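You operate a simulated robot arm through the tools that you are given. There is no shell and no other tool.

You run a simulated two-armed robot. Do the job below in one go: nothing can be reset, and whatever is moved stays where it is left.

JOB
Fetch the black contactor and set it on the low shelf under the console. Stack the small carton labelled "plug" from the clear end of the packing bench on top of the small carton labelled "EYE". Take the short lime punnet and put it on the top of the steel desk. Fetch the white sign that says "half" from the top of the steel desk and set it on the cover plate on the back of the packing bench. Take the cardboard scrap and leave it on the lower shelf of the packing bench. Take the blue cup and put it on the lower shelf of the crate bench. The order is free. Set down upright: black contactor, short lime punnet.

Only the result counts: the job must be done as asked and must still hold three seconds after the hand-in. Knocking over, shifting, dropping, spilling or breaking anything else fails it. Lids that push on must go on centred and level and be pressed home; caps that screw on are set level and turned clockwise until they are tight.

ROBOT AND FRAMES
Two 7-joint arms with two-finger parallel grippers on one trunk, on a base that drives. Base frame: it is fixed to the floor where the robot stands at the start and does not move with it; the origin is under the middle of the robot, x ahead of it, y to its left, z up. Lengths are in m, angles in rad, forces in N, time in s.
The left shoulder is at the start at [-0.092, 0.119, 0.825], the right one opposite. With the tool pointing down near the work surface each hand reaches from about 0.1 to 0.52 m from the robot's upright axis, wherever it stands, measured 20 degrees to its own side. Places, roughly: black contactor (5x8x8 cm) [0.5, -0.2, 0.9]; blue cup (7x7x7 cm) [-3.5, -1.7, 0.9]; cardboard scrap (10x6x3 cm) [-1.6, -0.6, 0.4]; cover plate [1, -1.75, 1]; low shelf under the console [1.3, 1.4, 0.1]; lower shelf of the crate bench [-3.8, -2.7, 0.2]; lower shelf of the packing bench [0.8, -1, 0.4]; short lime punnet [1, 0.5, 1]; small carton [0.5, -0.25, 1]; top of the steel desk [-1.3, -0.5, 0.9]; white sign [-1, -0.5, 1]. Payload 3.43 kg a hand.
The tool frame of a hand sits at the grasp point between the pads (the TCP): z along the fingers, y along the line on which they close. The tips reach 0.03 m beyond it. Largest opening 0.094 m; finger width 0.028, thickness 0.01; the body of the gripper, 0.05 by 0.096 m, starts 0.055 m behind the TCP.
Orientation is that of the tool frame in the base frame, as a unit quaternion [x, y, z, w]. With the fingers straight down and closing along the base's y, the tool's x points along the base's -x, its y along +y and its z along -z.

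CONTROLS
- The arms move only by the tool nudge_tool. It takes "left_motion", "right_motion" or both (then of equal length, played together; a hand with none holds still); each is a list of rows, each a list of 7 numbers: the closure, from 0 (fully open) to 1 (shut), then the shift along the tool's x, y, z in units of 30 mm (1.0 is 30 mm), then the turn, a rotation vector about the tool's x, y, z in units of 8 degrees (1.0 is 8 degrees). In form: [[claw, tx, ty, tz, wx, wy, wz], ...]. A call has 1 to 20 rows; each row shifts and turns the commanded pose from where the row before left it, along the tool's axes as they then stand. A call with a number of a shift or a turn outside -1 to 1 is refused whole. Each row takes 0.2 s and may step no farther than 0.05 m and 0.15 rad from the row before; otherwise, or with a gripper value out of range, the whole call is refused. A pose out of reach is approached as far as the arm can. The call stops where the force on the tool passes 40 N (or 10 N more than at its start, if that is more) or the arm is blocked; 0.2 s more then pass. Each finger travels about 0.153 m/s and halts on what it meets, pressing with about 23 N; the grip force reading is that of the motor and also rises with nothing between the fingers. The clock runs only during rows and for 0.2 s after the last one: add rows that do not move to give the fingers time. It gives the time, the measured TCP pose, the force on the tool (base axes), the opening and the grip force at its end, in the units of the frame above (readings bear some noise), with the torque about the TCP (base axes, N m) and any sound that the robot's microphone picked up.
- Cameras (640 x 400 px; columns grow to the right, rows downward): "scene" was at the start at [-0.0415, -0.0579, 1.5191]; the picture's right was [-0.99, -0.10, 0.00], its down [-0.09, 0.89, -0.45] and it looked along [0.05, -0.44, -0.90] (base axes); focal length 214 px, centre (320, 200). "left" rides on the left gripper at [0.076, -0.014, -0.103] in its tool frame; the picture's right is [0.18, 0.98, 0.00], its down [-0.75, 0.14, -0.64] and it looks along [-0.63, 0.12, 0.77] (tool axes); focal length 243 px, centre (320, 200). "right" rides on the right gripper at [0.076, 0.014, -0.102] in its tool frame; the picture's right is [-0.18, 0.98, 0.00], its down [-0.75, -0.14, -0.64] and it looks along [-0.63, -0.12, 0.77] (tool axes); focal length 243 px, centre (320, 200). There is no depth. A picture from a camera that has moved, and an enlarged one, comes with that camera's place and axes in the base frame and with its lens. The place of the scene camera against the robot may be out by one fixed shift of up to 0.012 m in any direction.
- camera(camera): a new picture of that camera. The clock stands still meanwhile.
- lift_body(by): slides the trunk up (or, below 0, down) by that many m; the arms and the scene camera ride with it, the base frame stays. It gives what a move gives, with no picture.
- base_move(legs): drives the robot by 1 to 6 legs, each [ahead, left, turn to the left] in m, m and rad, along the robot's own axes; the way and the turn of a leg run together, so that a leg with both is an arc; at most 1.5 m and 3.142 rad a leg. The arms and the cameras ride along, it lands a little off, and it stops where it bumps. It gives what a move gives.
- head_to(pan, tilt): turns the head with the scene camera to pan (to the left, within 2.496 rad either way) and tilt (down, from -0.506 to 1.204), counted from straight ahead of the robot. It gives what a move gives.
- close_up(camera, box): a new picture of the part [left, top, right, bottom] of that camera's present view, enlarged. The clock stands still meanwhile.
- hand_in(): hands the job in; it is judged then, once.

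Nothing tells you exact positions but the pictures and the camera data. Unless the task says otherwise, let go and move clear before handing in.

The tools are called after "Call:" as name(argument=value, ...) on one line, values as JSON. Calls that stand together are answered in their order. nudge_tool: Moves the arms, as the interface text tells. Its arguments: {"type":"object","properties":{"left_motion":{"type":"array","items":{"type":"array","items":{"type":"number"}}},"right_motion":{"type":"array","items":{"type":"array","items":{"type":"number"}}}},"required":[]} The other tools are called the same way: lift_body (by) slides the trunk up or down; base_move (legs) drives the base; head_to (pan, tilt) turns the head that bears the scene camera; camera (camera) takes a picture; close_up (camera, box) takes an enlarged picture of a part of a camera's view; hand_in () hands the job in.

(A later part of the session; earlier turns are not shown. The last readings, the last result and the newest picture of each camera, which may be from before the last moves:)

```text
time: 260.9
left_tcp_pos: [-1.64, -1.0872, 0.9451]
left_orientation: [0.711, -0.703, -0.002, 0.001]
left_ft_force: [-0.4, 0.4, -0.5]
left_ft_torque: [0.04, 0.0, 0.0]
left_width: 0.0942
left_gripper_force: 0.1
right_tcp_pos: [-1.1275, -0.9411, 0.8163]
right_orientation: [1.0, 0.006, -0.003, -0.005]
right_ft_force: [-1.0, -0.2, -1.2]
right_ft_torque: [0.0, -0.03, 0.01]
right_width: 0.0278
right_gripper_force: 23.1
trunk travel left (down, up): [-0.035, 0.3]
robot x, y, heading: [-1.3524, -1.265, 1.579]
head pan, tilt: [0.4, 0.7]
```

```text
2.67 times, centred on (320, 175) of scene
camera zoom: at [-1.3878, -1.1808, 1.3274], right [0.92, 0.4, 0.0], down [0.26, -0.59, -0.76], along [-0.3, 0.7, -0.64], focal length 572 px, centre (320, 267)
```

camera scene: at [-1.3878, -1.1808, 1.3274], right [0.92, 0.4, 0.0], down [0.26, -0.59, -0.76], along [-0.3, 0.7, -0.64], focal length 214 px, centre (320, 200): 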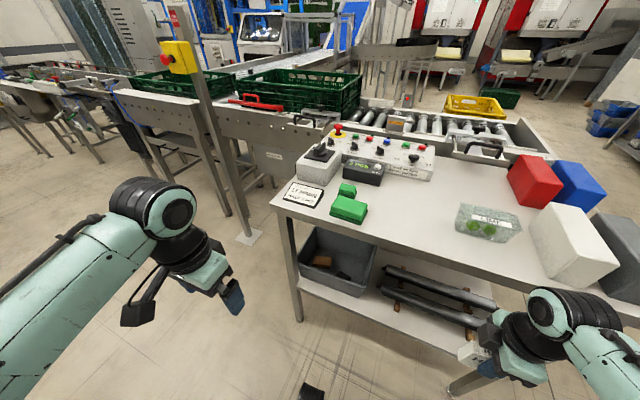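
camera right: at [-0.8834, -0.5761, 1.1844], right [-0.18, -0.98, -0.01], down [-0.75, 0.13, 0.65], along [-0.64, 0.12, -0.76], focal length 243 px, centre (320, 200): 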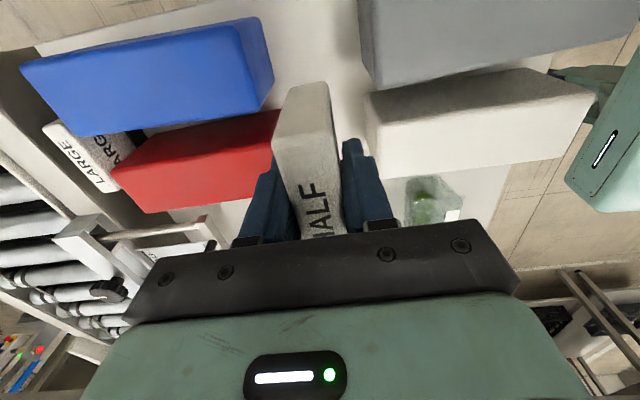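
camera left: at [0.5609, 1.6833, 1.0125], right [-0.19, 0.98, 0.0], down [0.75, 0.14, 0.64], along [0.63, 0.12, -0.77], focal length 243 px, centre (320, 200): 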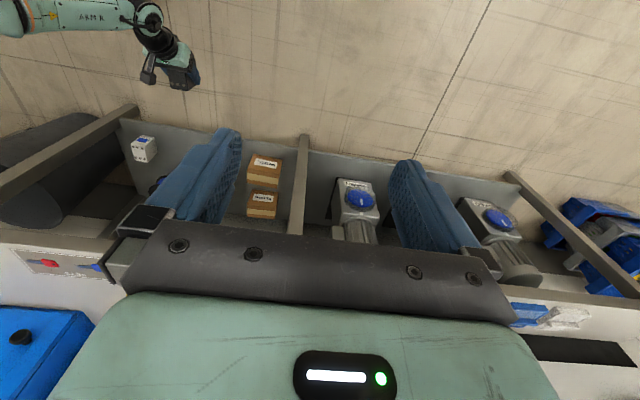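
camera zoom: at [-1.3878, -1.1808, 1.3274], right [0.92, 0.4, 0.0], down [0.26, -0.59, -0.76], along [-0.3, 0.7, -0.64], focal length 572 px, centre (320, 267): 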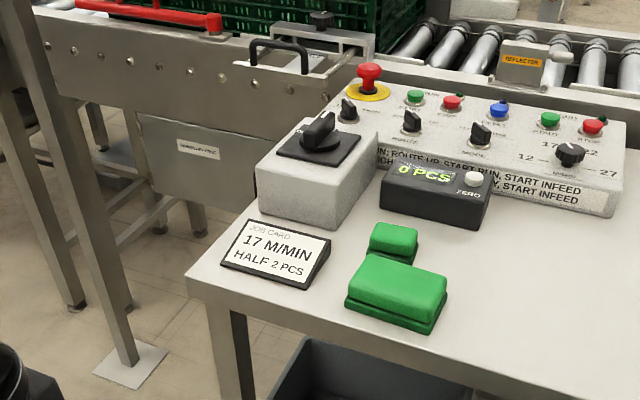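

The scrap seems to lie in a grey bin on the desk's lower shelf. Zoom there.

Call:
close_up(camera="scene", box=[270, 210, 430, 310])

Call:
close_up(camera="scene", box=[430, 270, 590, 370])

```text
4.00 times, centred on (350, 260) of scene
camera zoom: at [-1.3878, -1.1808, 1.3274], right [0.92, 0.4, 0.0], down [0.26, -0.59, -0.76], along [-0.3, 0.7, -0.64], focal length 858 px, centre (200, -40)
```

zoom: 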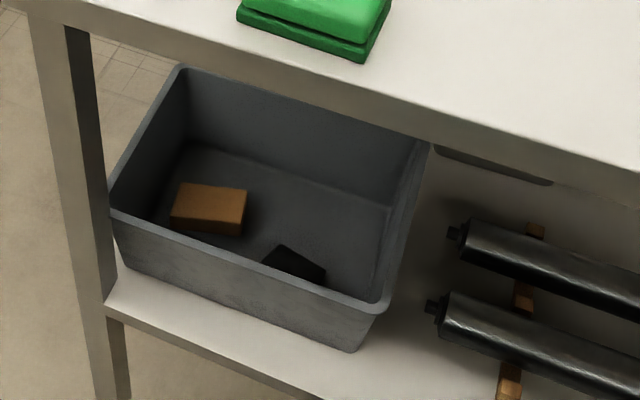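

```text
4.00 times, centred on (510, 320) of scene
camera zoom: at [-1.3878, -1.1808, 1.3274], right [0.92, 0.4, 0.0], down [0.26, -0.59, -0.76], along [-0.3, 0.7, -0.64], focal length 858 px, centre (-440, -280)
```

zoom: 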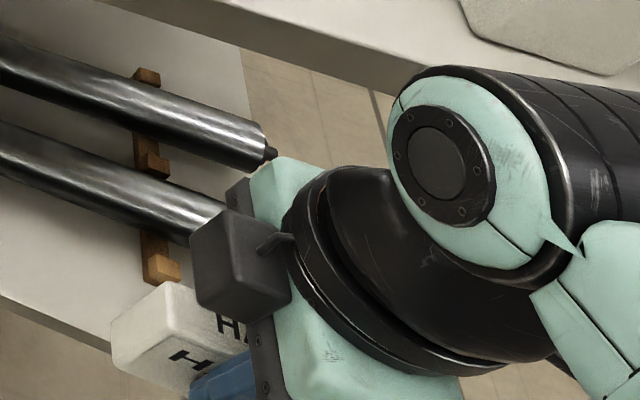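

The cardboard scrap lies inside a grey bin under the desk top, with a black piece beside it. I'll look with the left wrist camera for a second viewpoint.

Call:
camera(camera="left")

Call:
head_to(pan=0.4, tilt=0.9)

Call:
lift_body(by=-0.035)

Call:
close_up(camera="scene", box=[240, 100, 480, 250])

```text
taken
camera left: at [-1.6245, -1.164, 1.048], right [-0.98, -0.2, 0.0], down [-0.15, 0.75, 0.64], along [-0.13, 0.63, -0.77], focal length 243 px, centre (320, 200)
```

left: 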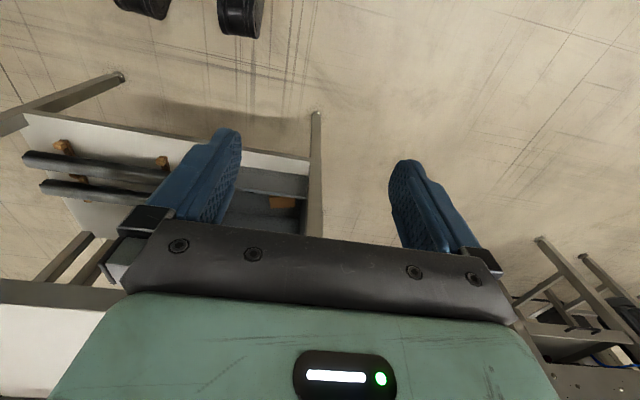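

```text
time: 261.7
left_tcp_pos: [-1.6406, -1.087, 0.9454]
left_orientation: [0.711, -0.703, -0.002, 0.001]
left_ft_force: [-0.8, -0.7, 0.3]
left_ft_torque: [0.0, -0.01, 0.01]
left_width: 0.0938
left_gripper_force: 0.1
right_tcp_pos: [-1.1274, -0.9414, 0.8158]
right_orientation: [1.0, 0.006, -0.004, -0.004]
right_ft_force: [-0.1, 0.2, -1.6]
right_ft_torque: [-0.03, 0.01, 0.01]
right_width: 0.028
right_gripper_force: 22.8
trunk travel left (down, up): [-0.035, 0.3]
robot x, y, heading: [-1.35, -1.2639, 1.585]
head pan, tilt: [0.4, 0.901]
```

```text
time: 262.5
left_tcp_pos: [-1.6401, -1.0863, 0.9106]
left_orientation: [0.712, -0.702, -0.001, 0.002]
left_ft_force: [-0.3, 0.5, -0.4]
left_ft_torque: [0.02, 0.02, 0.0]
left_width: 0.094
left_gripper_force: 0.0
right_tcp_pos: [-1.1284, -0.9422, 0.7809]
right_orientation: [1.0, 0.006, -0.003, -0.005]
right_ft_force: [0.0, -0.8, -0.8]
right_ft_torque: [-0.02, 0.03, -0.02]
right_width: 0.028
right_gripper_force: 22.6
trunk travel left (down, up): [0.0, 0.335]
robot x, y, heading: [-1.3479, -1.2622, 1.581]
head pan, tilt: [0.4, 0.901]
```

```text
2.67 times, centred on (360, 175) of scene
camera zoom: at [-1.3842, -1.1836, 1.2831], right [0.92, 0.4, 0.0], down [0.31, -0.72, -0.62], along [-0.25, 0.57, -0.78], focal length 572 px, centre (213, 267)
```

zoom: 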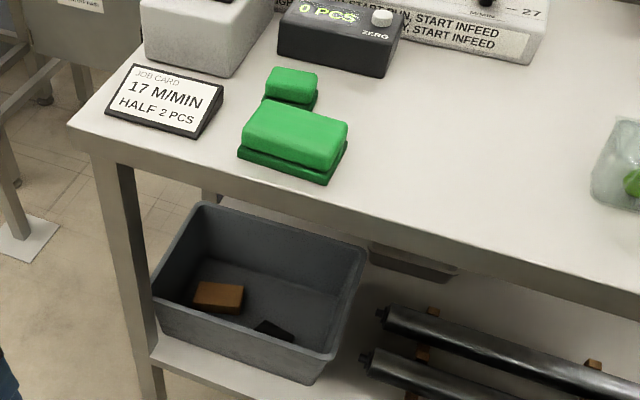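

By triangulation the scrap is at about (-1.603, -0.66, 0.46) in the bin; bin rim near z≈0.56, desk underside ≈0.85. I'll enter with the left hand, pitched at first. Now: retract the right hand (sign) close to the body, and yaw the left hand so it closes along y.

Call:
nudge_tool(right_motion=[[1, 0.2, 0.5, 0, 0, 0, 0], [1, 0.3, 0.6, 0, 0, 0, 0], [1, 0.3, 0.6, 0, 0, 0, 0], [1, 0.3, 0.6, 0, 0, 0, 0], [1, 0.3, 0.6, 0, 0, 0, 0], [1, 0.3, 0.6, 0, 0, 0, 0], [1, 0.3, 0.6, 0, 0, 0, 0], [1, 0.3, 0.6, 0, 0, 0, 0], [1, 0.3, 0.6, 0, 0, 0, 0], [1, 0, 0.6, 0, 0, 0, 0], [1, 0, 0.4, 0, 0, 0, 0], [1, 0, 0, 0, 0, 0, 0], [1, 0, 0, 0, 0, 0, 0]], left_motion=[[0, 0, 0, 0, 0, 0, -1], [0, 0, 0, 0, 0, 0, -1], [0, 0, 0, 0, 0, 0, -1], [0, 0, 0, 0, 0, 0, -1], [0, 0, 0, 0, 0, 0, -1], [0, 0, 0, 0, 0, 0, -1], [0, 0, 0, 0, 0, 0, -1], [0, 0, 0, 0, 0, 0, -1], [0, 0, 0, 0, 0, 0, -1], [0, 0, 0, 0, 0, 0, -1], [0, 0, 0, 0, 0, 0, -1], [0, 0, 0, 0, 0, 0, -1], [0, 0, 0, 0, 0, 0, -0.9]])

Call:
camera(camera="scene")

Call:
camera(camera="left")

```text
time: 265.3
left_tcp_pos: [-1.64, -1.086, 0.9099]
left_orientation: [0.992, 0.123, -0.002, 0.0]
left_ft_force: [0.7, -0.5, 0.1]
left_ft_torque: [0.01, -0.01, 0.01]
left_width: 0.0938
left_gripper_force: 0.0
right_tcp_pos: [-1.047, -1.1303, 0.7778]
right_orientation: [1.0, 0.006, -0.004, -0.004]
right_ft_force: [0.6, 0.0, -1.1]
right_ft_torque: [-0.01, 0.0, 0.0]
right_width: 0.0282
right_gripper_force: 23.1
trunk travel left (down, up): [0.0, 0.335]
robot x, y, heading: [-1.3476, -1.2634, 1.58]
head pan, tilt: [0.4, 0.901]
```

```text
taken
camera scene: at [-1.3841, -1.1836, 1.2831], right [0.92, 0.4, 0.0], down [0.31, -0.72, -0.62], along [-0.25, 0.57, -0.78], focal length 214 px, centre (320, 200)
```

scene: 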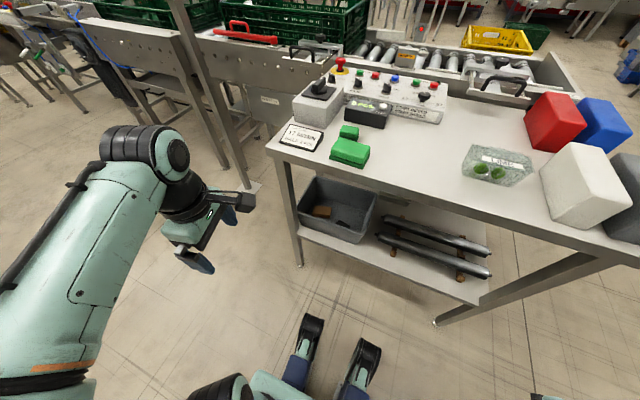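

```text
taken
camera left: at [-1.5692, -1.0554, 1.0128], right [0.42, -0.91, 0.0], down [-0.69, -0.32, 0.64], along [-0.59, -0.27, -0.77], focal length 243 px, centre (320, 200)
```

left: 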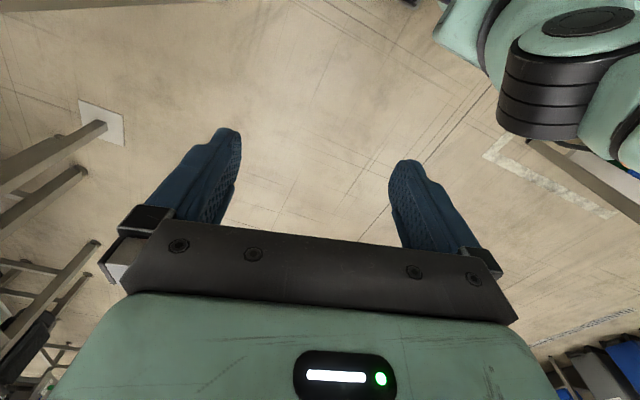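

Left hand is yawed to match the scrap. Now bring it forward and down in front of the desk, then pitch it 45°.

Call:
nudge_tool(left_motion=[[0, 0.467, -0.263, 0.806, 0, 0, 0], [0, 0.467, -0.263, 0.806, 0, 0, 0], [0, 0.467, -0.263, 0.806, 0, 0, 0], [0, 0.467, -0.263, 0.806, 0, 0, 0], [0, 0.467, -0.263, 0.806, 0, 0, 0], [0, 0.467, -0.263, 0.806, 0, 0, 0], [0, 0.467, -0.263, 0.806, 0, 0, 0], [0, 0.467, -0.263, 0.806, 0, 0, 0], [0, 0.467, -0.263, 0.806, 0, 0, 0], [0, 0.467, -0.263, 0.806, 0, 0, 0], [0, 0.467, -0.263, 0.806, 0, 0, 0], [0, 0.467, -0.263, 0.806, 0, 0, 0], [0, 0, 0, 0, 0, 0, 0]])

Call:
nudge_tool(left_motion=[[0, 0, 0, 0, 1, 0, 0], [0, 0, 0, 0, 1, 0, 0], [0, 0, 0, 0, 1, 0, 0], [0, 0, 0, 0, 1, 0, 0], [0, 0, 0, 0, 1, 0, 0], [0, 0, 0, 0, 0.6, 0, 0], [0, 0, 0, 0, 0, 0, 0]])

Call:
camera(camera="scene")

Call:
camera(camera="left")

```text
time: 268.1
left_tcp_pos: [-1.5001, -0.9544, 0.6193]
left_orientation: [0.993, 0.122, -0.002, 0.0]
left_ft_force: [-0.1, -0.2, -1.1]
left_ft_torque: [0.01, 0.0, 0.0]
left_width: 0.0939
left_gripper_force: 0.0
right_tcp_pos: [-1.0478, -1.1311, 0.7793]
right_orientation: [1.0, 0.006, -0.004, -0.004]
right_ft_force: [-0.6, -0.1, -0.9]
right_ft_torque: [-0.01, -0.01, 0.0]
right_width: 0.0279
right_gripper_force: 23.4
trunk travel left (down, up): [0.0, 0.335]
robot x, y, heading: [-1.3491, -1.2607, 1.577]
head pan, tilt: [0.4, 0.901]
```

```text
time: 269.6
left_tcp_pos: [-1.5027, -0.9566, 0.6142]
left_orientation: [0.932, 0.164, 0.02, -0.323]
left_ft_force: [0.3, 0.0, 0.4]
left_ft_torque: [0.02, 0.01, 0.01]
left_width: 0.0943
left_gripper_force: 0.1
left hand out of reach, approached as far as the arm can: row 3, 4, 5
right_tcp_pos: [-1.0468, -1.1296, 0.779]
right_orientation: [1.0, 0.006, -0.003, -0.005]
right_ft_force: [-0.2, 0.0, -1.8]
right_ft_torque: [-0.01, 0.0, 0.01]
right_width: 0.0279
right_gripper_force: 23.1
trunk travel left (down, up): [0.0, 0.335]
robot x, y, heading: [-1.3478, -1.2616, 1.575]
head pan, tilt: [0.4, 0.901]
stopped in row 7 (left hand): the arm was blocked; the commanded pose is now the measured one
```

```text
taken
camera scene: at [-1.3835, -1.1841, 1.2832], right [0.92, 0.4, 0.0], down [0.31, -0.72, -0.62], along [-0.25, 0.57, -0.78], focal length 214 px, centre (320, 200)
```

scene: 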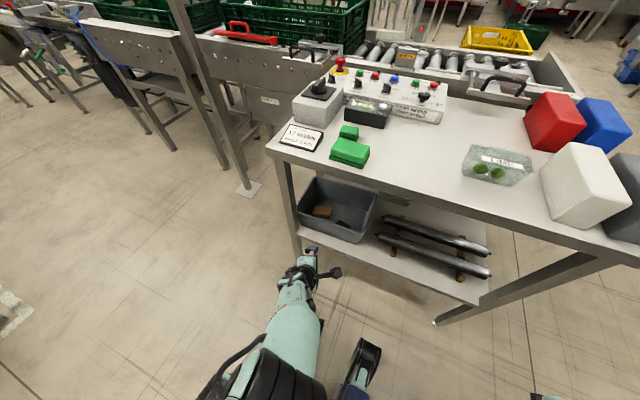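

```text
taken
camera left: at [-1.4273, -0.9881, 0.7145], right [0.49, -0.67, -0.56], down [-0.62, -0.72, 0.31], along [-0.61, 0.2, -0.77], focal length 243 px, centre (320, 200)
```

left: 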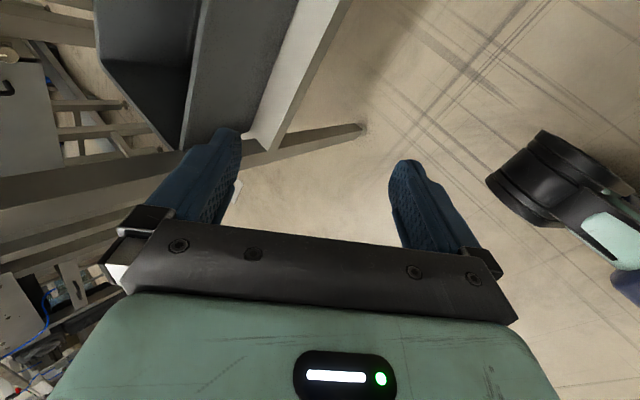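

The pitch stopped at about 38°, which is enough. Shift the robot left 0.10 m, ahead 0.10 m and look again.

Call:
base_move(legs=[[0, 0.1, 0], [0.1, 0, 0]])

Call:
camera(camera="scene")

Call:
camera(camera="left")

```text
time: 271.9
left_tcp_pos: [-1.6034, -0.8584, 0.614]
left_orientation: [0.932, 0.165, 0.022, -0.323]
left_ft_force: [0.4, 0.1, -0.4]
left_ft_torque: [-0.02, -0.04, 0.05]
left_width: 0.0937
left_gripper_force: 0.1
right_tcp_pos: [-1.1492, -1.0312, 0.7786]
right_orientation: [1.0, 0.006, -0.003, -0.005]
right_ft_force: [0.4, -0.3, -0.5]
right_ft_torque: [0.0, 0.04, -0.02]
right_width: 0.028
right_gripper_force: 22.9
trunk travel left (down, up): [0.0, 0.335]
robot x, y, heading: [-1.4476, -1.1595, 1.575]
head pan, tilt: [0.4, 0.901]
```

```text
taken
camera scene: at [-1.4852, -1.0846, 1.2831], right [0.92, 0.4, 0.0], down [0.31, -0.72, -0.62], along [-0.25, 0.57, -0.78], focal length 214 px, centre (320, 200)
```

scene: 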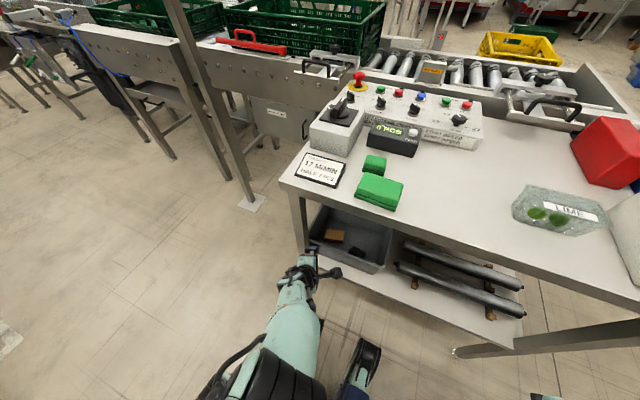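

```text
taken
camera left: at [-1.5285, -0.8891, 0.7142], right [0.49, -0.67, -0.56], down [-0.62, -0.71, 0.31], along [-0.61, 0.2, -0.77], focal length 243 px, centre (320, 200)
```

left: 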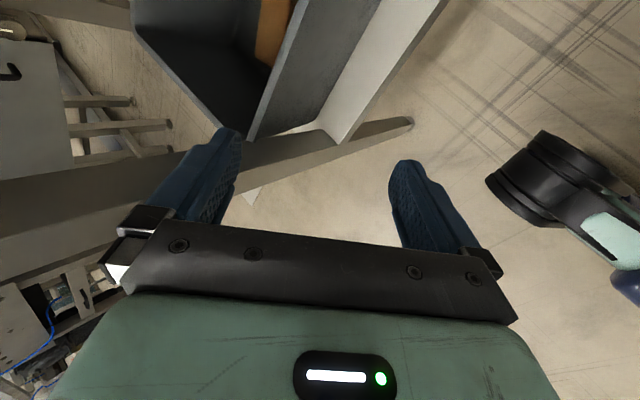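

Bin rim front edge confirmed near y≈-0.755, z≈0.555. Drive ahead 0.09 m, and look into the bin again.

Call:
base_move(legs=[[0.09, 0, 0]])

Call:
camera(camera="left")

Call:
close_up(camera="scene", box=[220, 180, 420, 305])

```text
time: 273.0
left_tcp_pos: [-1.6049, -0.7684, 0.614]
left_orientation: [0.932, 0.164, 0.022, -0.322]
left_ft_force: [-0.6, 0.9, -1.0]
left_ft_torque: [0.01, 0.0, -0.02]
left_width: 0.0939
left_gripper_force: 0.1
right_tcp_pos: [-1.1503, -0.9399, 0.7793]
right_orientation: [1.0, 0.005, -0.003, -0.004]
right_ft_force: [-0.4, -0.3, -1.1]
right_ft_torque: [-0.03, -0.02, 0.0]
right_width: 0.0278
right_gripper_force: 23.1
trunk travel left (down, up): [0.0, 0.335]
robot x, y, heading: [-1.4517, -1.0687, 1.581]
head pan, tilt: [0.4, 0.901]
```

```text
taken
camera left: at [-1.5296, -0.7988, 0.7142], right [0.49, -0.67, -0.56], down [-0.62, -0.71, 0.31], along [-0.61, 0.19, -0.77], focal length 243 px, centre (320, 200)
```

left: 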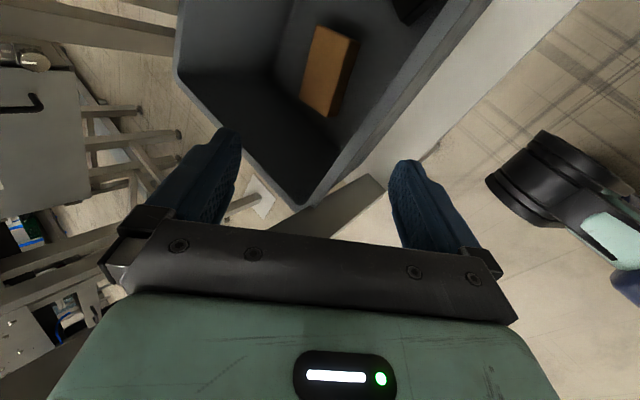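

```text
3.20 times, centred on (320, 242) of scene
camera zoom: at [-1.4861, -0.9943, 1.2831], right [0.92, 0.4, 0.0], down [0.31, -0.72, -0.62], along [-0.25, 0.57, -0.78], focal length 686 px, centre (320, 64)
```

zoom: 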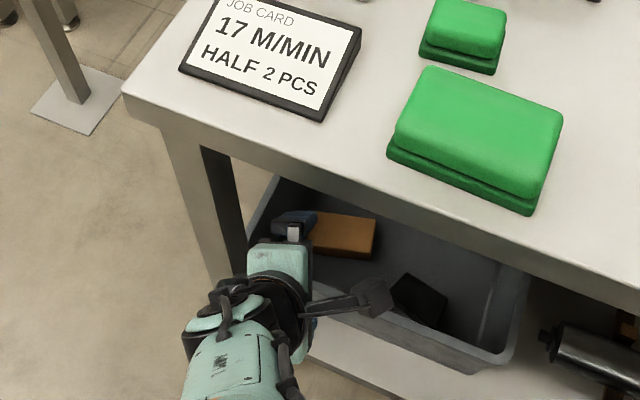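

The scrap (about 8 × 4.7 cm, yawed ~18°) lies near (-1.608, -0.643) with its top at z≈0.44. I'll first correct the hand's small roll and narrow the fingers, still outside the bin.

Call:
nudge_tool(left_motion=[[0.3, 0, 0, 0, 0, -0.65, 0], [0.3, 0, 0, 0, 0, -0.65, 0], [0.3, 0, 0, 0, 0, 0, 0]])

Call:
camera(camera="left")

```text
time: 273.8
left_tcp_pos: [-1.6142, -0.7699, 0.6089]
left_orientation: [0.929, 0.22, -0.047, -0.293]
left_ft_force: [0.4, -0.4, 0.3]
left_ft_torque: [-0.03, -0.01, 0.02]
left_width: 0.0662
left_gripper_force: 0.0
right_tcp_pos: [-1.1512, -0.9411, 0.7779]
right_orientation: [1.0, 0.006, -0.003, -0.005]
right_ft_force: [-0.4, 0.5, -1.3]
right_ft_torque: [-0.03, 0.01, 0.0]
right_width: 0.0281
right_gripper_force: 23.2
trunk travel left (down, up): [0.0, 0.335]
robot x, y, heading: [-1.4524, -1.0717, 1.582]
head pan, tilt: [0.4, 0.901]
```

```text
taken
camera left: at [-1.5276, -0.7806, 0.7046], right [0.54, -0.64, -0.55], down [-0.49, -0.77, 0.42], along [-0.69, 0.04, -0.73], focal length 243 px, centre (320, 200)
```

left: 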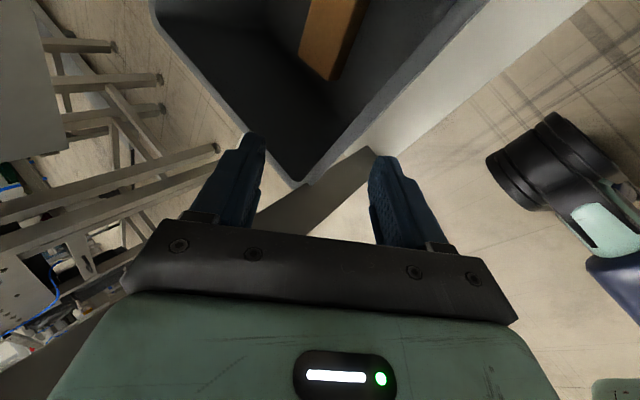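

Good: pitch 35°, almost no roll. Now move over the rim to about (-1.60, -0.68, 0.565).

Call:
nudge_tool(left_motion=[[0.3, 0.42, -0.3, 0.67, 0, 0, 0.2], [0.3, 0.42, -0.3, 0.67, 0, 0, 0.2], [0.3, 0.42, -0.3, 0.67, 0, 0, 0.2], [0.3, 0.42, -0.3, 0.67, 0, 0, 0.15], [0.3, 0, 0, 0, 0, 0, 0]])

Call:
camera(camera="left")

Call:
close_up(camera="scene", box=[220, 180, 420, 305])

```text
time: 274.5
left_tcp_pos: [-1.594, -0.7224, 0.5977]
left_orientation: [0.933, 0.165, -0.069, -0.312]
left_ft_force: [-2.4, -6.1, 27.9]
left_ft_torque: [-0.46, -0.28, -0.11]
left_width: 0.0584
left_gripper_force: 0.0
right_tcp_pos: [-1.1498, -0.9421, 0.7788]
right_orientation: [1.0, 0.008, -0.004, -0.006]
right_ft_force: [-0.2, -0.5, -0.6]
right_ft_torque: [-0.03, 0.04, 0.02]
right_width: 0.0279
right_gripper_force: 23.5
trunk travel left (down, up): [0.0, 0.335]
robot x, y, heading: [-1.4485, -1.079, 1.585]
head pan, tilt: [0.4, 0.901]
stopped in row 3 (left hand): the force on the tool passed its limit at 54 N (the readings are from after the stop); the commanded pose is now the measured one
```

```text
taken
camera left: at [-1.5024, -0.7428, 0.6857], right [0.43, -0.67, -0.6], down [-0.52, -0.73, 0.44], along [-0.74, 0.12, -0.67], focal length 243 px, centre (320, 200)
```

left: 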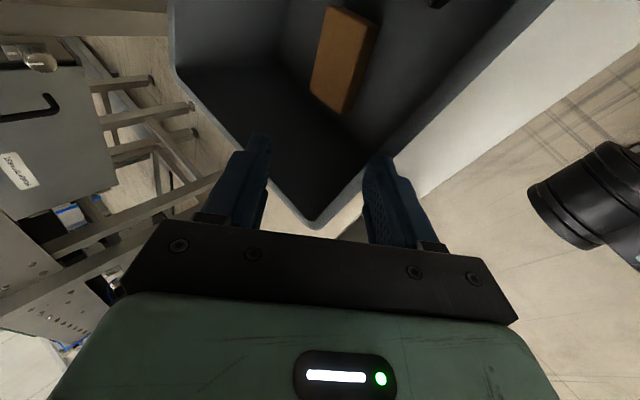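

```text
3.20 times, centred on (320, 242) of scene
camera zoom: at [-1.4858, -0.9967, 1.2833], right [0.92, 0.4, 0.0], down [0.31, -0.72, -0.62], along [-0.25, 0.57, -0.78], focal length 686 px, centre (320, 64)
```

zoom: 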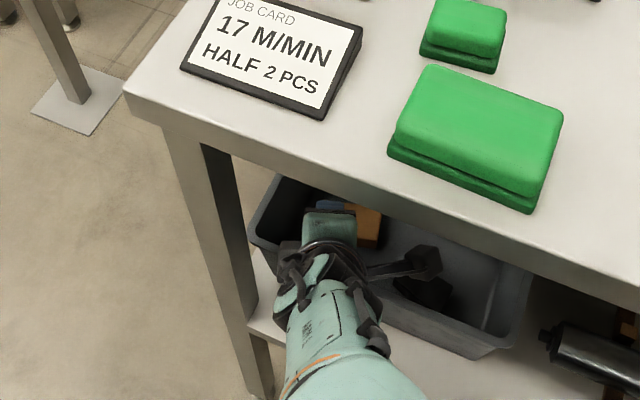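

The lower finger touched the bin's rim, so the rim is higher/nearer than I thought. Back off upward at once and check whether the bin moved.

Call:
nudge_tool(left_motion=[[0.3, 0, -0.3, -0.4, 0, 0, 0], [0.3, 0, -0.45, -0.6, 0, 0, 0], [0.3, 0, -0.46, -0.6, 0, 0, 0], [0.3, 0, 0, 0, 0, 0, 0]])

Call:
camera(camera="left")

Call:
close_up(camera="scene", box=[220, 180, 420, 305])

```text
time: 275.5
left_tcp_pos: [-1.6116, -0.7223, 0.6501]
left_orientation: [0.931, 0.185, -0.083, -0.302]
left_ft_force: [0.0, 0.3, -0.3]
left_ft_torque: [-0.01, -0.02, -0.01]
left_width: 0.0658
left_gripper_force: 0.1
right_tcp_pos: [-1.1507, -0.9417, 0.779]
right_orientation: [1.0, 0.008, -0.003, -0.005]
right_ft_force: [1.3, 0.2, -0.5]
right_ft_torque: [0.02, 0.02, -0.01]
right_width: 0.028
right_gripper_force: 23.1
trunk travel left (down, up): [0.0, 0.335]
robot x, y, heading: [-1.4527, -1.074, 1.581]
head pan, tilt: [0.4, 0.901]
```

```text
taken
camera left: at [-1.5187, -0.7372, 0.737], right [0.46, -0.66, -0.59], down [-0.48, -0.74, 0.46], along [-0.75, 0.07, -0.66], focal length 243 px, centre (320, 200)
```

left: 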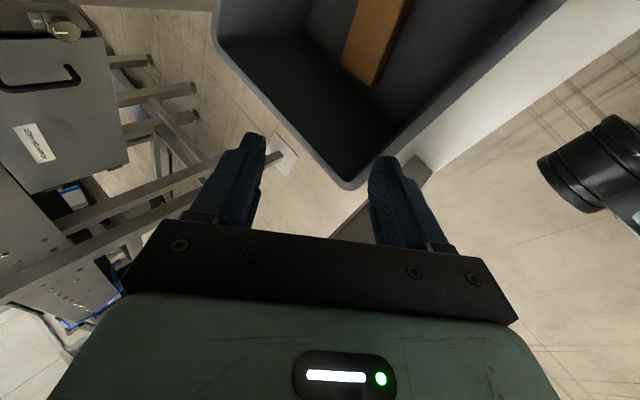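

```text
3.20 times, centred on (320, 242) of scene
camera zoom: at [-1.4861, -0.9949, 1.2831], right [0.92, 0.4, 0.0], down [0.31, -0.72, -0.62], along [-0.25, 0.57, -0.78], focal length 686 px, centre (320, 64)
```

zoom: 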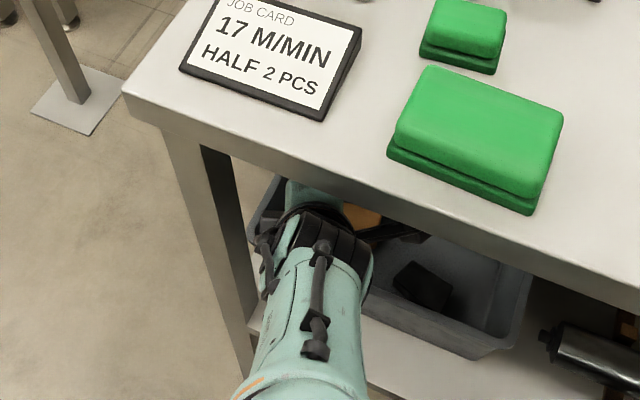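

Call:
close_up(camera="scene", box=[330, 240, 410, 290])

```text
8.00 times, centred on (370, 265) of scene
camera zoom: at [-1.4861, -0.9949, 1.2831], right [0.92, 0.4, 0.0], down [0.31, -0.72, -0.62], along [-0.25, 0.57, -0.78], focal length 1716 px, centre (-80, -320)
```

zoom: 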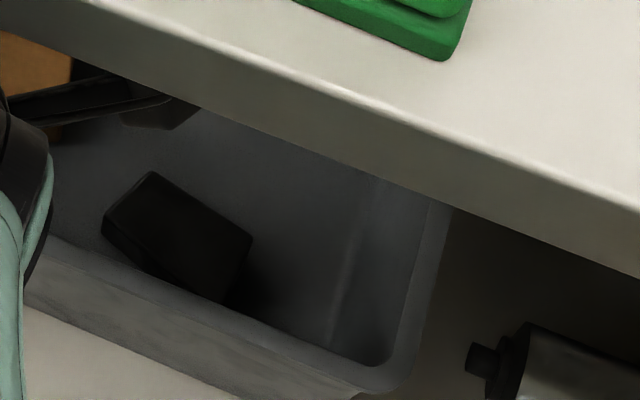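

The bin looks unmoved and the touch point (y≈-0.74, z≈0.545) gives me the rim precisely. I'll go over it higher this time: forward first to (-1.608, -0.665, 0.61).

Call:
nudge_tool(left_motion=[[0.3, 0.31, -0.2, 0.68, 0, 0, 0], [0.3, 0.31, -0.2, 0.68, 0, 0, 0], [0.3, 0.31, -0.2, 0.69, 0, 0, 0], [0.3, 0, 0, 0, 0, 0, 0]])

Call:
camera(camera="left")

Call:
close_up(camera="scene", box=[220, 180, 420, 305])

```text
time: 276.5
left_tcp_pos: [-1.5839, -0.6634, 0.6164]
left_orientation: [0.934, 0.164, -0.069, -0.31]
left_ft_force: [-0.3, -0.2, -0.1]
left_ft_torque: [0.0, 0.02, 0.01]
left_width: 0.0659
left_gripper_force: 0.0
right_tcp_pos: [-1.15, -0.9417, 0.778]
right_orientation: [1.0, 0.008, -0.003, -0.005]
right_ft_force: [-0.9, 0.0, -0.7]
right_ft_torque: [0.0, -0.01, -0.01]
right_width: 0.028
right_gripper_force: 23.0
trunk travel left (down, up): [0.0, 0.335]
robot x, y, heading: [-1.4509, -1.076, 1.578]
head pan, tilt: [0.4, 0.901]
```

```text
taken
camera left: at [-1.4931, -0.6838, 0.7047], right [0.43, -0.68, -0.6], down [-0.52, -0.73, 0.45], along [-0.74, 0.12, -0.67], focal length 243 px, centre (320, 200)
```

left: 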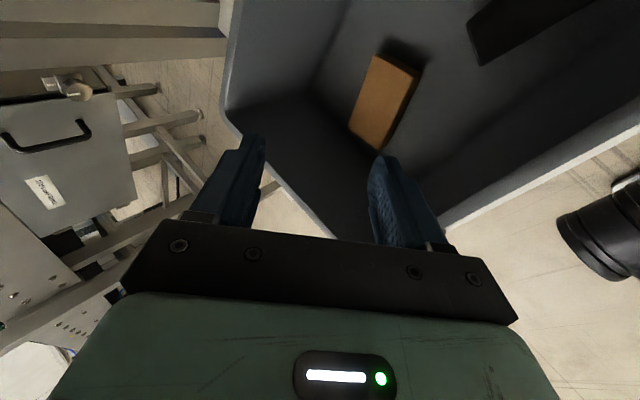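

```text
3.20 times, centred on (320, 242) of scene
camera zoom: at [-1.4861, -0.9949, 1.2831], right [0.92, 0.4, 0.0], down [0.31, -0.72, -0.62], along [-0.25, 0.57, -0.78], focal length 686 px, centre (320, 64)
```

zoom: 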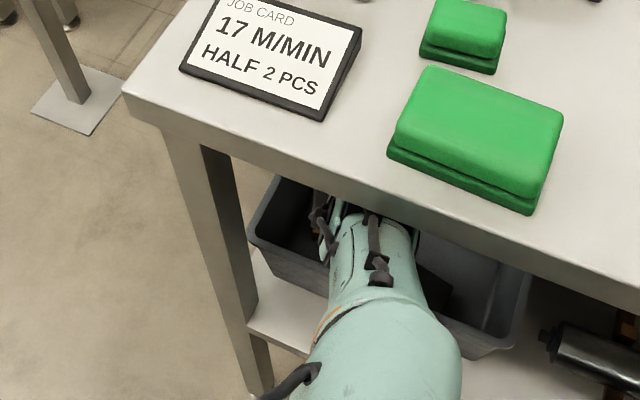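

Inside the bin without contact. The new viewpoint shows the bin is deeper than thought: the scrap's top is near z≈0.35 and it is centred near (-1.637, -0.59). Zoom to see the gaps to the bin walls.

Call:
close_up(camera="left", box=[220, 0, 540, 200])

```text
2.00 times, centred on (380, 100) of left
camera zoom: at [-1.4931, -0.6838, 0.7047], right [0.43, -0.68, -0.6], down [-0.52, -0.73, 0.45], along [-0.74, 0.12, -0.67], focal length 485 px, centre (200, 400)
```

zoom: 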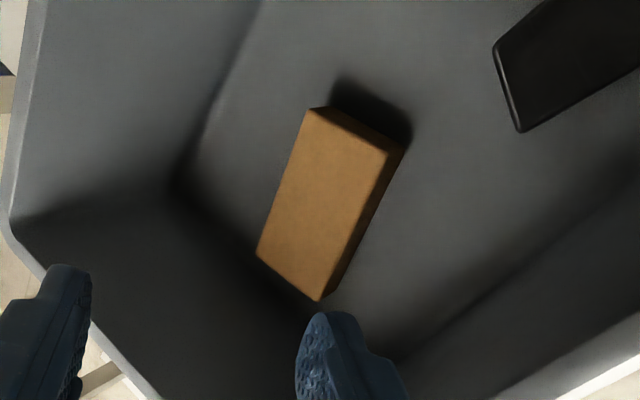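

Scrap: about 10 × 6 cm, yaw ≈16°, centre ≈(-1.633, -0.605), top ≈0.385. I'll straighten the hand to vertical while moving in and down above it.

Call:
nudge_tool(left_motion=[[0.3, -0.154, 0, 0.8, -0.92, 0, 0], [0.3, -0.154, -0.1, 0.79, -0.92, 0, 0], [0.3, -0.154, -0.2, 0.77, -0.92, 0, 0.2], [0.3, -0.154, -0.3, 0.74, -0.92, 0, 0.2], [0.2, -0.154, -0.39, 0.69, -0.92, 0, 0.15], [0.1, 0, 0, 0, 0, 0, 0]])

Call:
camera(camera="left")

Call:
close_up(camera="scene", box=[220, 180, 420, 305])

```text
time: 277.4
left_tcp_pos: [-1.5886, -0.6948, 0.5592]
left_orientation: [0.984, 0.135, -0.031, -0.109]
left_ft_force: [-7.1, -3.7, 81.0]
left_ft_torque: [-3.3, -0.83, -0.56]
left_width: 0.0563
left_gripper_force: 0.0
right_tcp_pos: [-1.147, -1.003, 0.779]
right_orientation: [1.0, 0.007, -0.005, -0.012]
right_ft_force: [0.3, -0.3, -1.5]
right_ft_torque: [0.03, 0.06, -0.01]
right_width: 0.0283
right_gripper_force: 22.7
trunk travel left (down, up): [0.0, 0.335]
robot x, y, heading: [-1.4482, -1.1238, 1.583]
head pan, tilt: [0.4, 0.901]
stopped in row 4 (left hand): the force on the tool passed its limit at 58 N (the readings are from after the stop); the commanded pose is now the measured one
```

```text
taken
camera left: at [-1.5086, -0.6817, 0.6602], right [0.43, -0.87, -0.22], down [-0.63, -0.47, 0.62], along [-0.65, -0.13, -0.75], focal length 243 px, centre (320, 200)
```

left: 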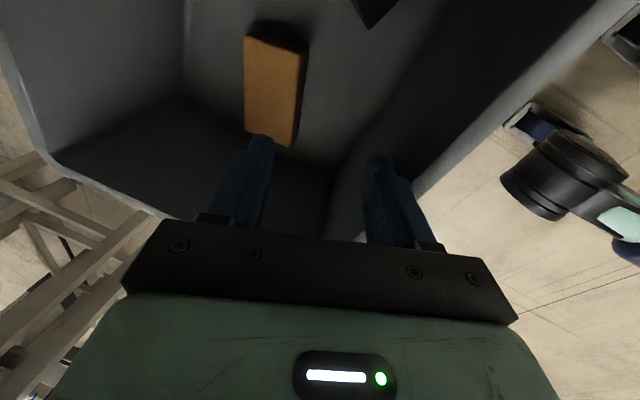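

```text
3.20 times, centred on (320, 242) of scene
camera zoom: at [-1.4818, -1.0648, 1.2844], right [0.92, 0.4, 0.0], down [0.31, -0.71, -0.63], along [-0.25, 0.58, -0.77], focal length 686 px, centre (320, 64)
```

zoom: 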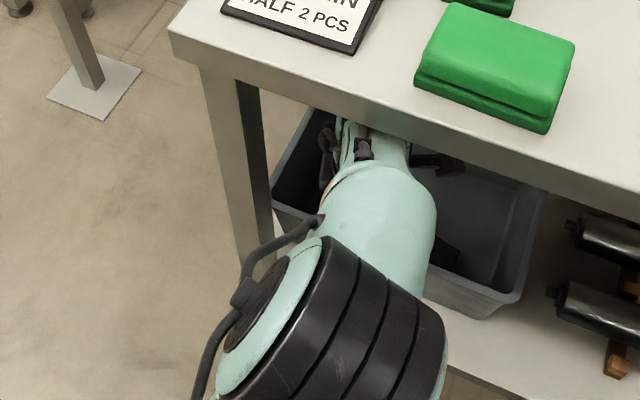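

The hand pressed on the bin's front wall and even pushed the base back about 5 cm. I must relieve this at once: lift the hand straight up gently.

Call:
nudge_tool(left_motion=[[0.3, 0, -0.1, -0.4, 0, 0, 0], [0.3, 0, -0.1, -0.4, 0, 0, 0], [0.3, 0, -0.1, -0.4, 0, 0, 0], [0.3, 0, 0, 0, 0, 0, 0]])

Call:
camera(camera="left")

Call:
camera(camera="scene")

```text
time: 278.6
left_tcp_pos: [-1.601, -0.7215, 0.556]
left_orientation: [0.986, 0.152, -0.047, -0.051]
left_ft_force: [-0.8, 2.4, -1.0]
left_ft_torque: [0.12, -0.05, -0.01]
left_width: 0.0639
left_gripper_force: 0.1
right_tcp_pos: [-1.1496, -0.9907, 0.7802]
right_orientation: [1.0, 0.007, -0.002, -0.005]
right_ft_force: [0.0, -0.4, -0.8]
right_ft_torque: [0.01, -0.01, -0.01]
right_width: 0.0282
right_gripper_force: 22.5
trunk travel left (down, up): [0.0, 0.335]
robot x, y, heading: [-1.4523, -1.1216, 1.581]
head pan, tilt: [0.4, 0.901]
stopped in row 4 (left hand): the arm was blocked; the commanded pose is now the measured one
```

```text
taken
camera left: at [-1.5208, -0.6938, 0.6549], right [0.46, -0.88, -0.13], down [-0.61, -0.42, 0.68], along [-0.65, -0.24, -0.73], focal length 243 px, centre (320, 200)
```

left: 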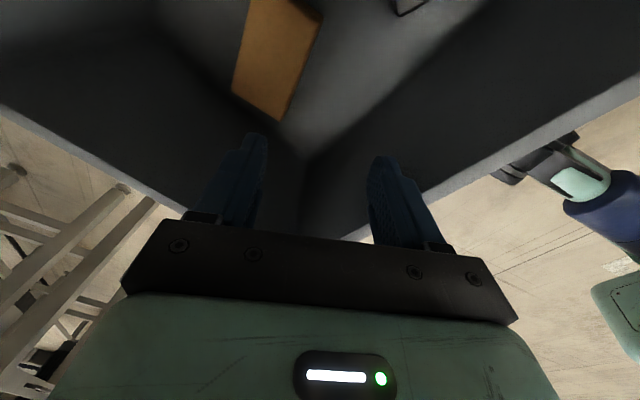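

```text
taken
camera scene: at [-1.4864, -1.0471, 1.2838], right [0.92, 0.4, 0.0], down [0.31, -0.72, -0.62], along [-0.25, 0.57, -0.78], focal length 214 px, centre (320, 200)
```

scene: 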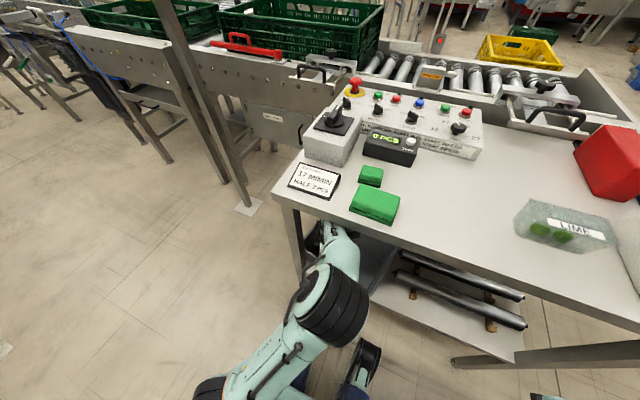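

Forces are gone now, but I suspect the bin got dragged. Let me check the bin's position carefully.

Call:
close_up(camera="scene", box=[280, 220, 440, 320])

Call:
head_to(pan=0.1, tilt=0.9)

Call:
close_up(camera="scene", box=[180, 190, 340, 290])

```text
4.00 times, centred on (360, 270) of scene
camera zoom: at [-1.4864, -1.0471, 1.2838], right [0.92, 0.4, 0.0], down [0.31, -0.72, -0.62], along [-0.25, 0.57, -0.78], focal length 858 px, centre (160, -80)
```

zoom: 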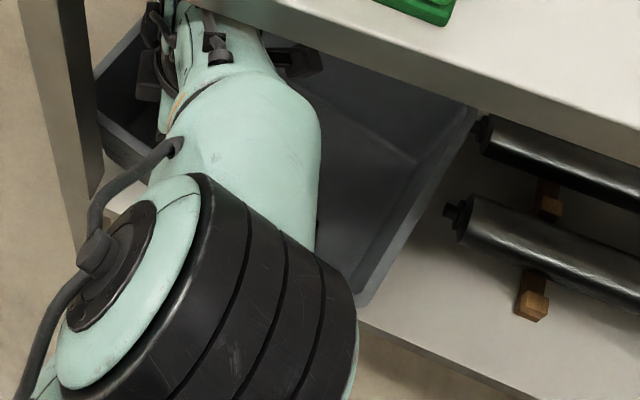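

```text
time: 279.4
left_tcp_pos: [-1.5996, -0.7208, 0.557]
left_orientation: [0.986, 0.151, -0.045, -0.051]
left_ft_force: [-0.1, 0.8, 0.0]
left_ft_torque: [0.0, 0.0, -0.01]
left_width: 0.0656
left_gripper_force: 0.0
right_tcp_pos: [-1.1504, -0.9912, 0.7796]
right_orientation: [1.0, 0.006, -0.002, -0.006]
right_ft_force: [0.7, 0.0, -1.0]
right_ft_torque: [-0.01, 0.0, 0.0]
right_width: 0.0279
right_gripper_force: 23.0
trunk travel left (down, up): [0.0, 0.335]
robot x, y, heading: [-1.4492, -1.1232, 1.582]
head pan, tilt: [0.099, 0.901]
```

```text
4.00 times, centred on (260, 240) of scene
camera zoom: at [-1.465, -1.0419, 1.2834], right [0.99, 0.11, 0.0], down [0.09, -0.78, -0.62], along [-0.07, 0.62, -0.78], focal length 858 px, centre (560, 40)
```

zoom: 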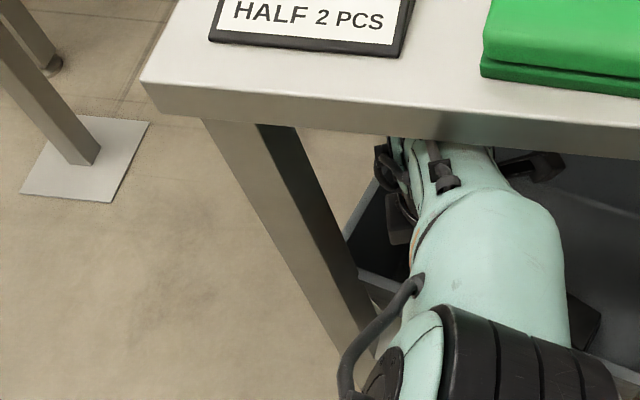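

The bin did get dragged about 4–5 cm toward me; I'll put it back afterwards. Right now, continue carefully: move the hand forward and down inside the bin, levelling it, to above the scrap.

Call:
nudge_tool(left_motion=[[0.25, 0.05, -0.5, 0.15, 0, 0, 0], [0.2, 0.05, -0.5, 0.25, 0, 0, 0], [0.1, 0.05, -0.5, 0.4, -0.4, 0.27, 0], [0.05, 0.05, -0.4, 0.5, -0.42, 0.28, 0], [0.03, 0.04, -0.3, 0.5, 0, 0, 0], [0.03, 0, 0, 0, 0, 0, 0]])

Call:
camera(camera="left")

```text
time: 280.8
left_tcp_pos: [-1.605, -0.6716, 0.5264]
left_orientation: [0.988, 0.15, -0.022, -0.027]
left_ft_force: [-1.0, -0.1, -0.1]
left_ft_torque: [0.0, 0.02, 0.01]
left_width: 0.0911
left_gripper_force: 0.0
left hand out of reach, approached as far as the arm can: row 4, 5
right_tcp_pos: [-1.1481, -0.9902, 0.7777]
right_orientation: [1.0, 0.005, -0.004, -0.004]
right_ft_force: [0.4, 0.2, 0.3]
right_ft_torque: [0.0, -0.02, -0.01]
right_width: 0.028
right_gripper_force: 22.6
trunk travel left (down, up): [0.0, 0.335]
robot x, y, heading: [-1.4527, -1.1204, 1.584]
head pan, tilt: [0.099, 0.901]
```

```text
taken
camera left: at [-1.5316, -0.6404, 0.6263], right [0.47, -0.88, -0.07], down [-0.64, -0.39, 0.66], along [-0.61, -0.27, -0.75], focal length 243 px, centre (320, 200)
```

left: 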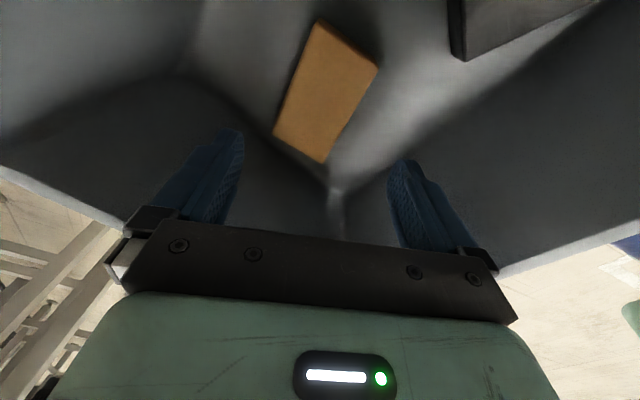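

I'm now right above the scrap, (-1.611, -0.665), which with the bin has turned about -14°. Rotate the fingers to match and descend a bit.

Call:
nudge_tool(left_motion=[[0.03, 0, 0, 0, 0, 0, 0.9], [0.03, -0.15, -0.25, 0.2, 0, 0, 0.9], [0.03, 0, 0, 0.5, 0, 0, 0], [0.03, 0, 0, 0.5, 0, 0, 0], [0.03, 0, 0, 0, 0, 0, 0]])

Call:
camera(camera="left")

```text
time: 282.0
left_tcp_pos: [-1.5907, -0.6666, 0.51]
left_orientation: [0.998, 0.056, -0.026, -0.025]
left_ft_force: [-0.1, -0.1, -0.6]
left_ft_torque: [0.0, 0.0, 0.02]
left_width: 0.0911
left_gripper_force: 0.2
left hand out of reach, approached as far as the arm can: row 2, 3, 4
right_tcp_pos: [-1.1483, -0.9911, 0.7787]
right_orientation: [1.0, 0.006, -0.004, -0.004]
right_ft_force: [0.1, 0.2, -1.1]
right_ft_torque: [0.01, -0.02, -0.02]
right_width: 0.028
right_gripper_force: 23.3
trunk travel left (down, up): [0.0, 0.335]
robot x, y, heading: [-1.4497, -1.1201, 1.584]
head pan, tilt: [0.099, 0.901]
```

```text
taken
camera left: at [-1.5097, -0.649, 0.6104], right [0.29, -0.95, -0.06], down [-0.7, -0.26, 0.67], along [-0.65, -0.15, -0.74], focal length 243 px, centre (320, 200)
```

left: 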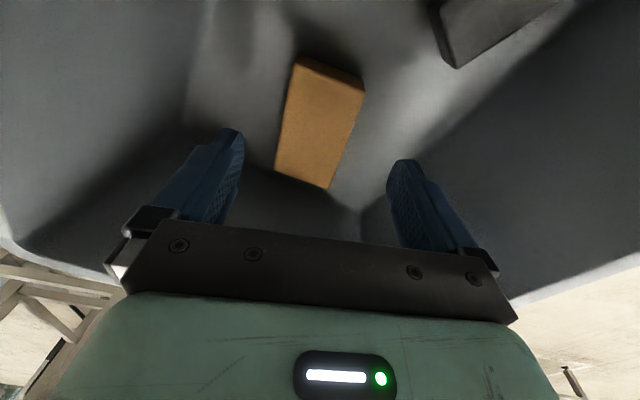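

The arm's IK stalls at z=0.51 here. I'll edge the base ahead 3 cm while keeping the hand in place, then retry going down.

Call:
nudge_tool(left_motion=[[0.03, 0, 0.3, 0, 0, 0, 0], [0.03, 0, 0.3, 0, 0, 0, 0], [0.03, 0, 0, 0, 0, 0, 0]])

Call:
base_move(legs=[[0.03, 0, 0]])

Call:
nudge_tool(left_motion=[[0.03, 0, 0, 0.4, 0, 0, 0], [0.03, 0, 0, 0.4, 0, 0, 0], [0.03, 0, 0, 0, 0, 0, 0]])

```text
time: 282.8
left_tcp_pos: [-1.5881, -0.6848, 0.509]
left_orientation: [0.998, 0.056, -0.025, -0.025]
left_ft_force: [-0.1, -0.2, 0.9]
left_ft_torque: [0.0, 0.02, 0.03]
left_width: 0.0912
left_gripper_force: 0.0
right_tcp_pos: [-1.148, -0.9897, 0.7787]
right_orientation: [1.0, 0.006, -0.003, -0.004]
right_ft_force: [-0.8, -0.2, -1.1]
right_ft_torque: [-0.01, -0.02, 0.01]
right_width: 0.0279
right_gripper_force: 22.8
trunk travel left (down, up): [0.0, 0.335]
robot x, y, heading: [-1.4497, -1.1238, 1.582]
head pan, tilt: [0.099, 0.901]
```

```text
time: 283.6
left_tcp_pos: [-1.5886, -0.6545, 0.5106]
left_orientation: [0.998, 0.057, -0.026, -0.025]
left_ft_force: [0.5, 0.1, -0.3]
left_ft_torque: [-0.02, 0.03, 0.01]
left_width: 0.0912
left_gripper_force: 0.0
right_tcp_pos: [-1.1479, -0.9596, 0.778]
right_orientation: [1.0, 0.006, -0.003, -0.005]
right_ft_force: [0.0, -0.2, -0.7]
right_ft_torque: [0.01, 0.0, 0.0]
right_width: 0.0279
right_gripper_force: 22.9
trunk travel left (down, up): [0.0, 0.335]
robot x, y, heading: [-1.4541, -1.0906, 1.587]
head pan, tilt: [0.099, 0.901]
```

```text
time: 284.4
left_tcp_pos: [-1.5891, -0.6534, 0.4864]
left_orientation: [0.998, 0.056, -0.025, -0.025]
left_ft_force: [0.0, -0.1, -0.2]
left_ft_torque: [0.01, 0.02, -0.02]
left_width: 0.0913
left_gripper_force: 0.0
right_tcp_pos: [-1.1483, -0.9603, 0.7782]
right_orientation: [1.0, 0.005, -0.003, -0.005]
right_ft_force: [0.7, 0.0, -0.9]
right_ft_torque: [0.01, -0.01, -0.02]
right_width: 0.0282
right_gripper_force: 22.7
trunk travel left (down, up): [0.0, 0.335]
robot x, y, heading: [-1.4501, -1.0916, 1.582]
head pan, tilt: [0.099, 0.901]
```

Now it follows. Shift to the scrap's centre and descend in steps, watching for contact.

Call:
nudge_tool(left_motion=[[0.03, -0.4, 0.14, 0.1, 0, 0, 0], [0.03, -0.37, 0.14, 0.3, 0, 0, 0], [0.03, 0, 0, 0.4, 0, 0, 0], [0.03, 0, 0, 0.4, 0, 0, 0], [0.03, 0, 0, 0.4, 0, 0, 0], [0.03, 0, 0, 0, 0, 0, 0]])

Call:
camera(camera="left")

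```text
time: 285.8
left_tcp_pos: [-1.6068, -0.6613, 0.4758]
left_orientation: [0.998, 0.055, -0.025, -0.026]
left_ft_force: [-0.6, 0.3, 0.3]
left_ft_torque: [0.0, 0.0, -0.01]
left_width: 0.0912
left_gripper_force: 0.0
left hand out of reach, approached as far as the arm can: row 2, 3, 4, 5
right_tcp_pos: [-1.15, -0.9597, 0.7776]
right_orientation: [1.0, 0.006, -0.004, -0.004]
right_ft_force: [-0.1, -0.3, -2.3]
right_ft_torque: [0.01, 0.0, -0.03]
right_width: 0.0282
right_gripper_force: 23.2
trunk travel left (down, up): [0.0, 0.335]
robot x, y, heading: [-1.4505, -1.0954, 1.581]
head pan, tilt: [0.099, 0.901]
```

```text
taken
camera left: at [-1.5276, -0.645, 0.5759], right [0.29, -0.95, -0.06], down [-0.7, -0.26, 0.67], along [-0.65, -0.15, -0.74], focal length 243 px, centre (320, 200)
```

left: 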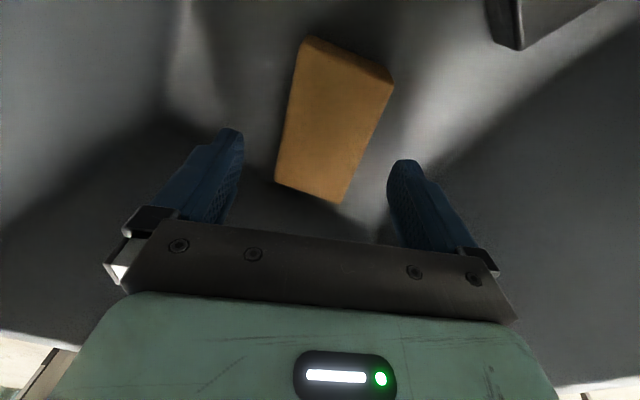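

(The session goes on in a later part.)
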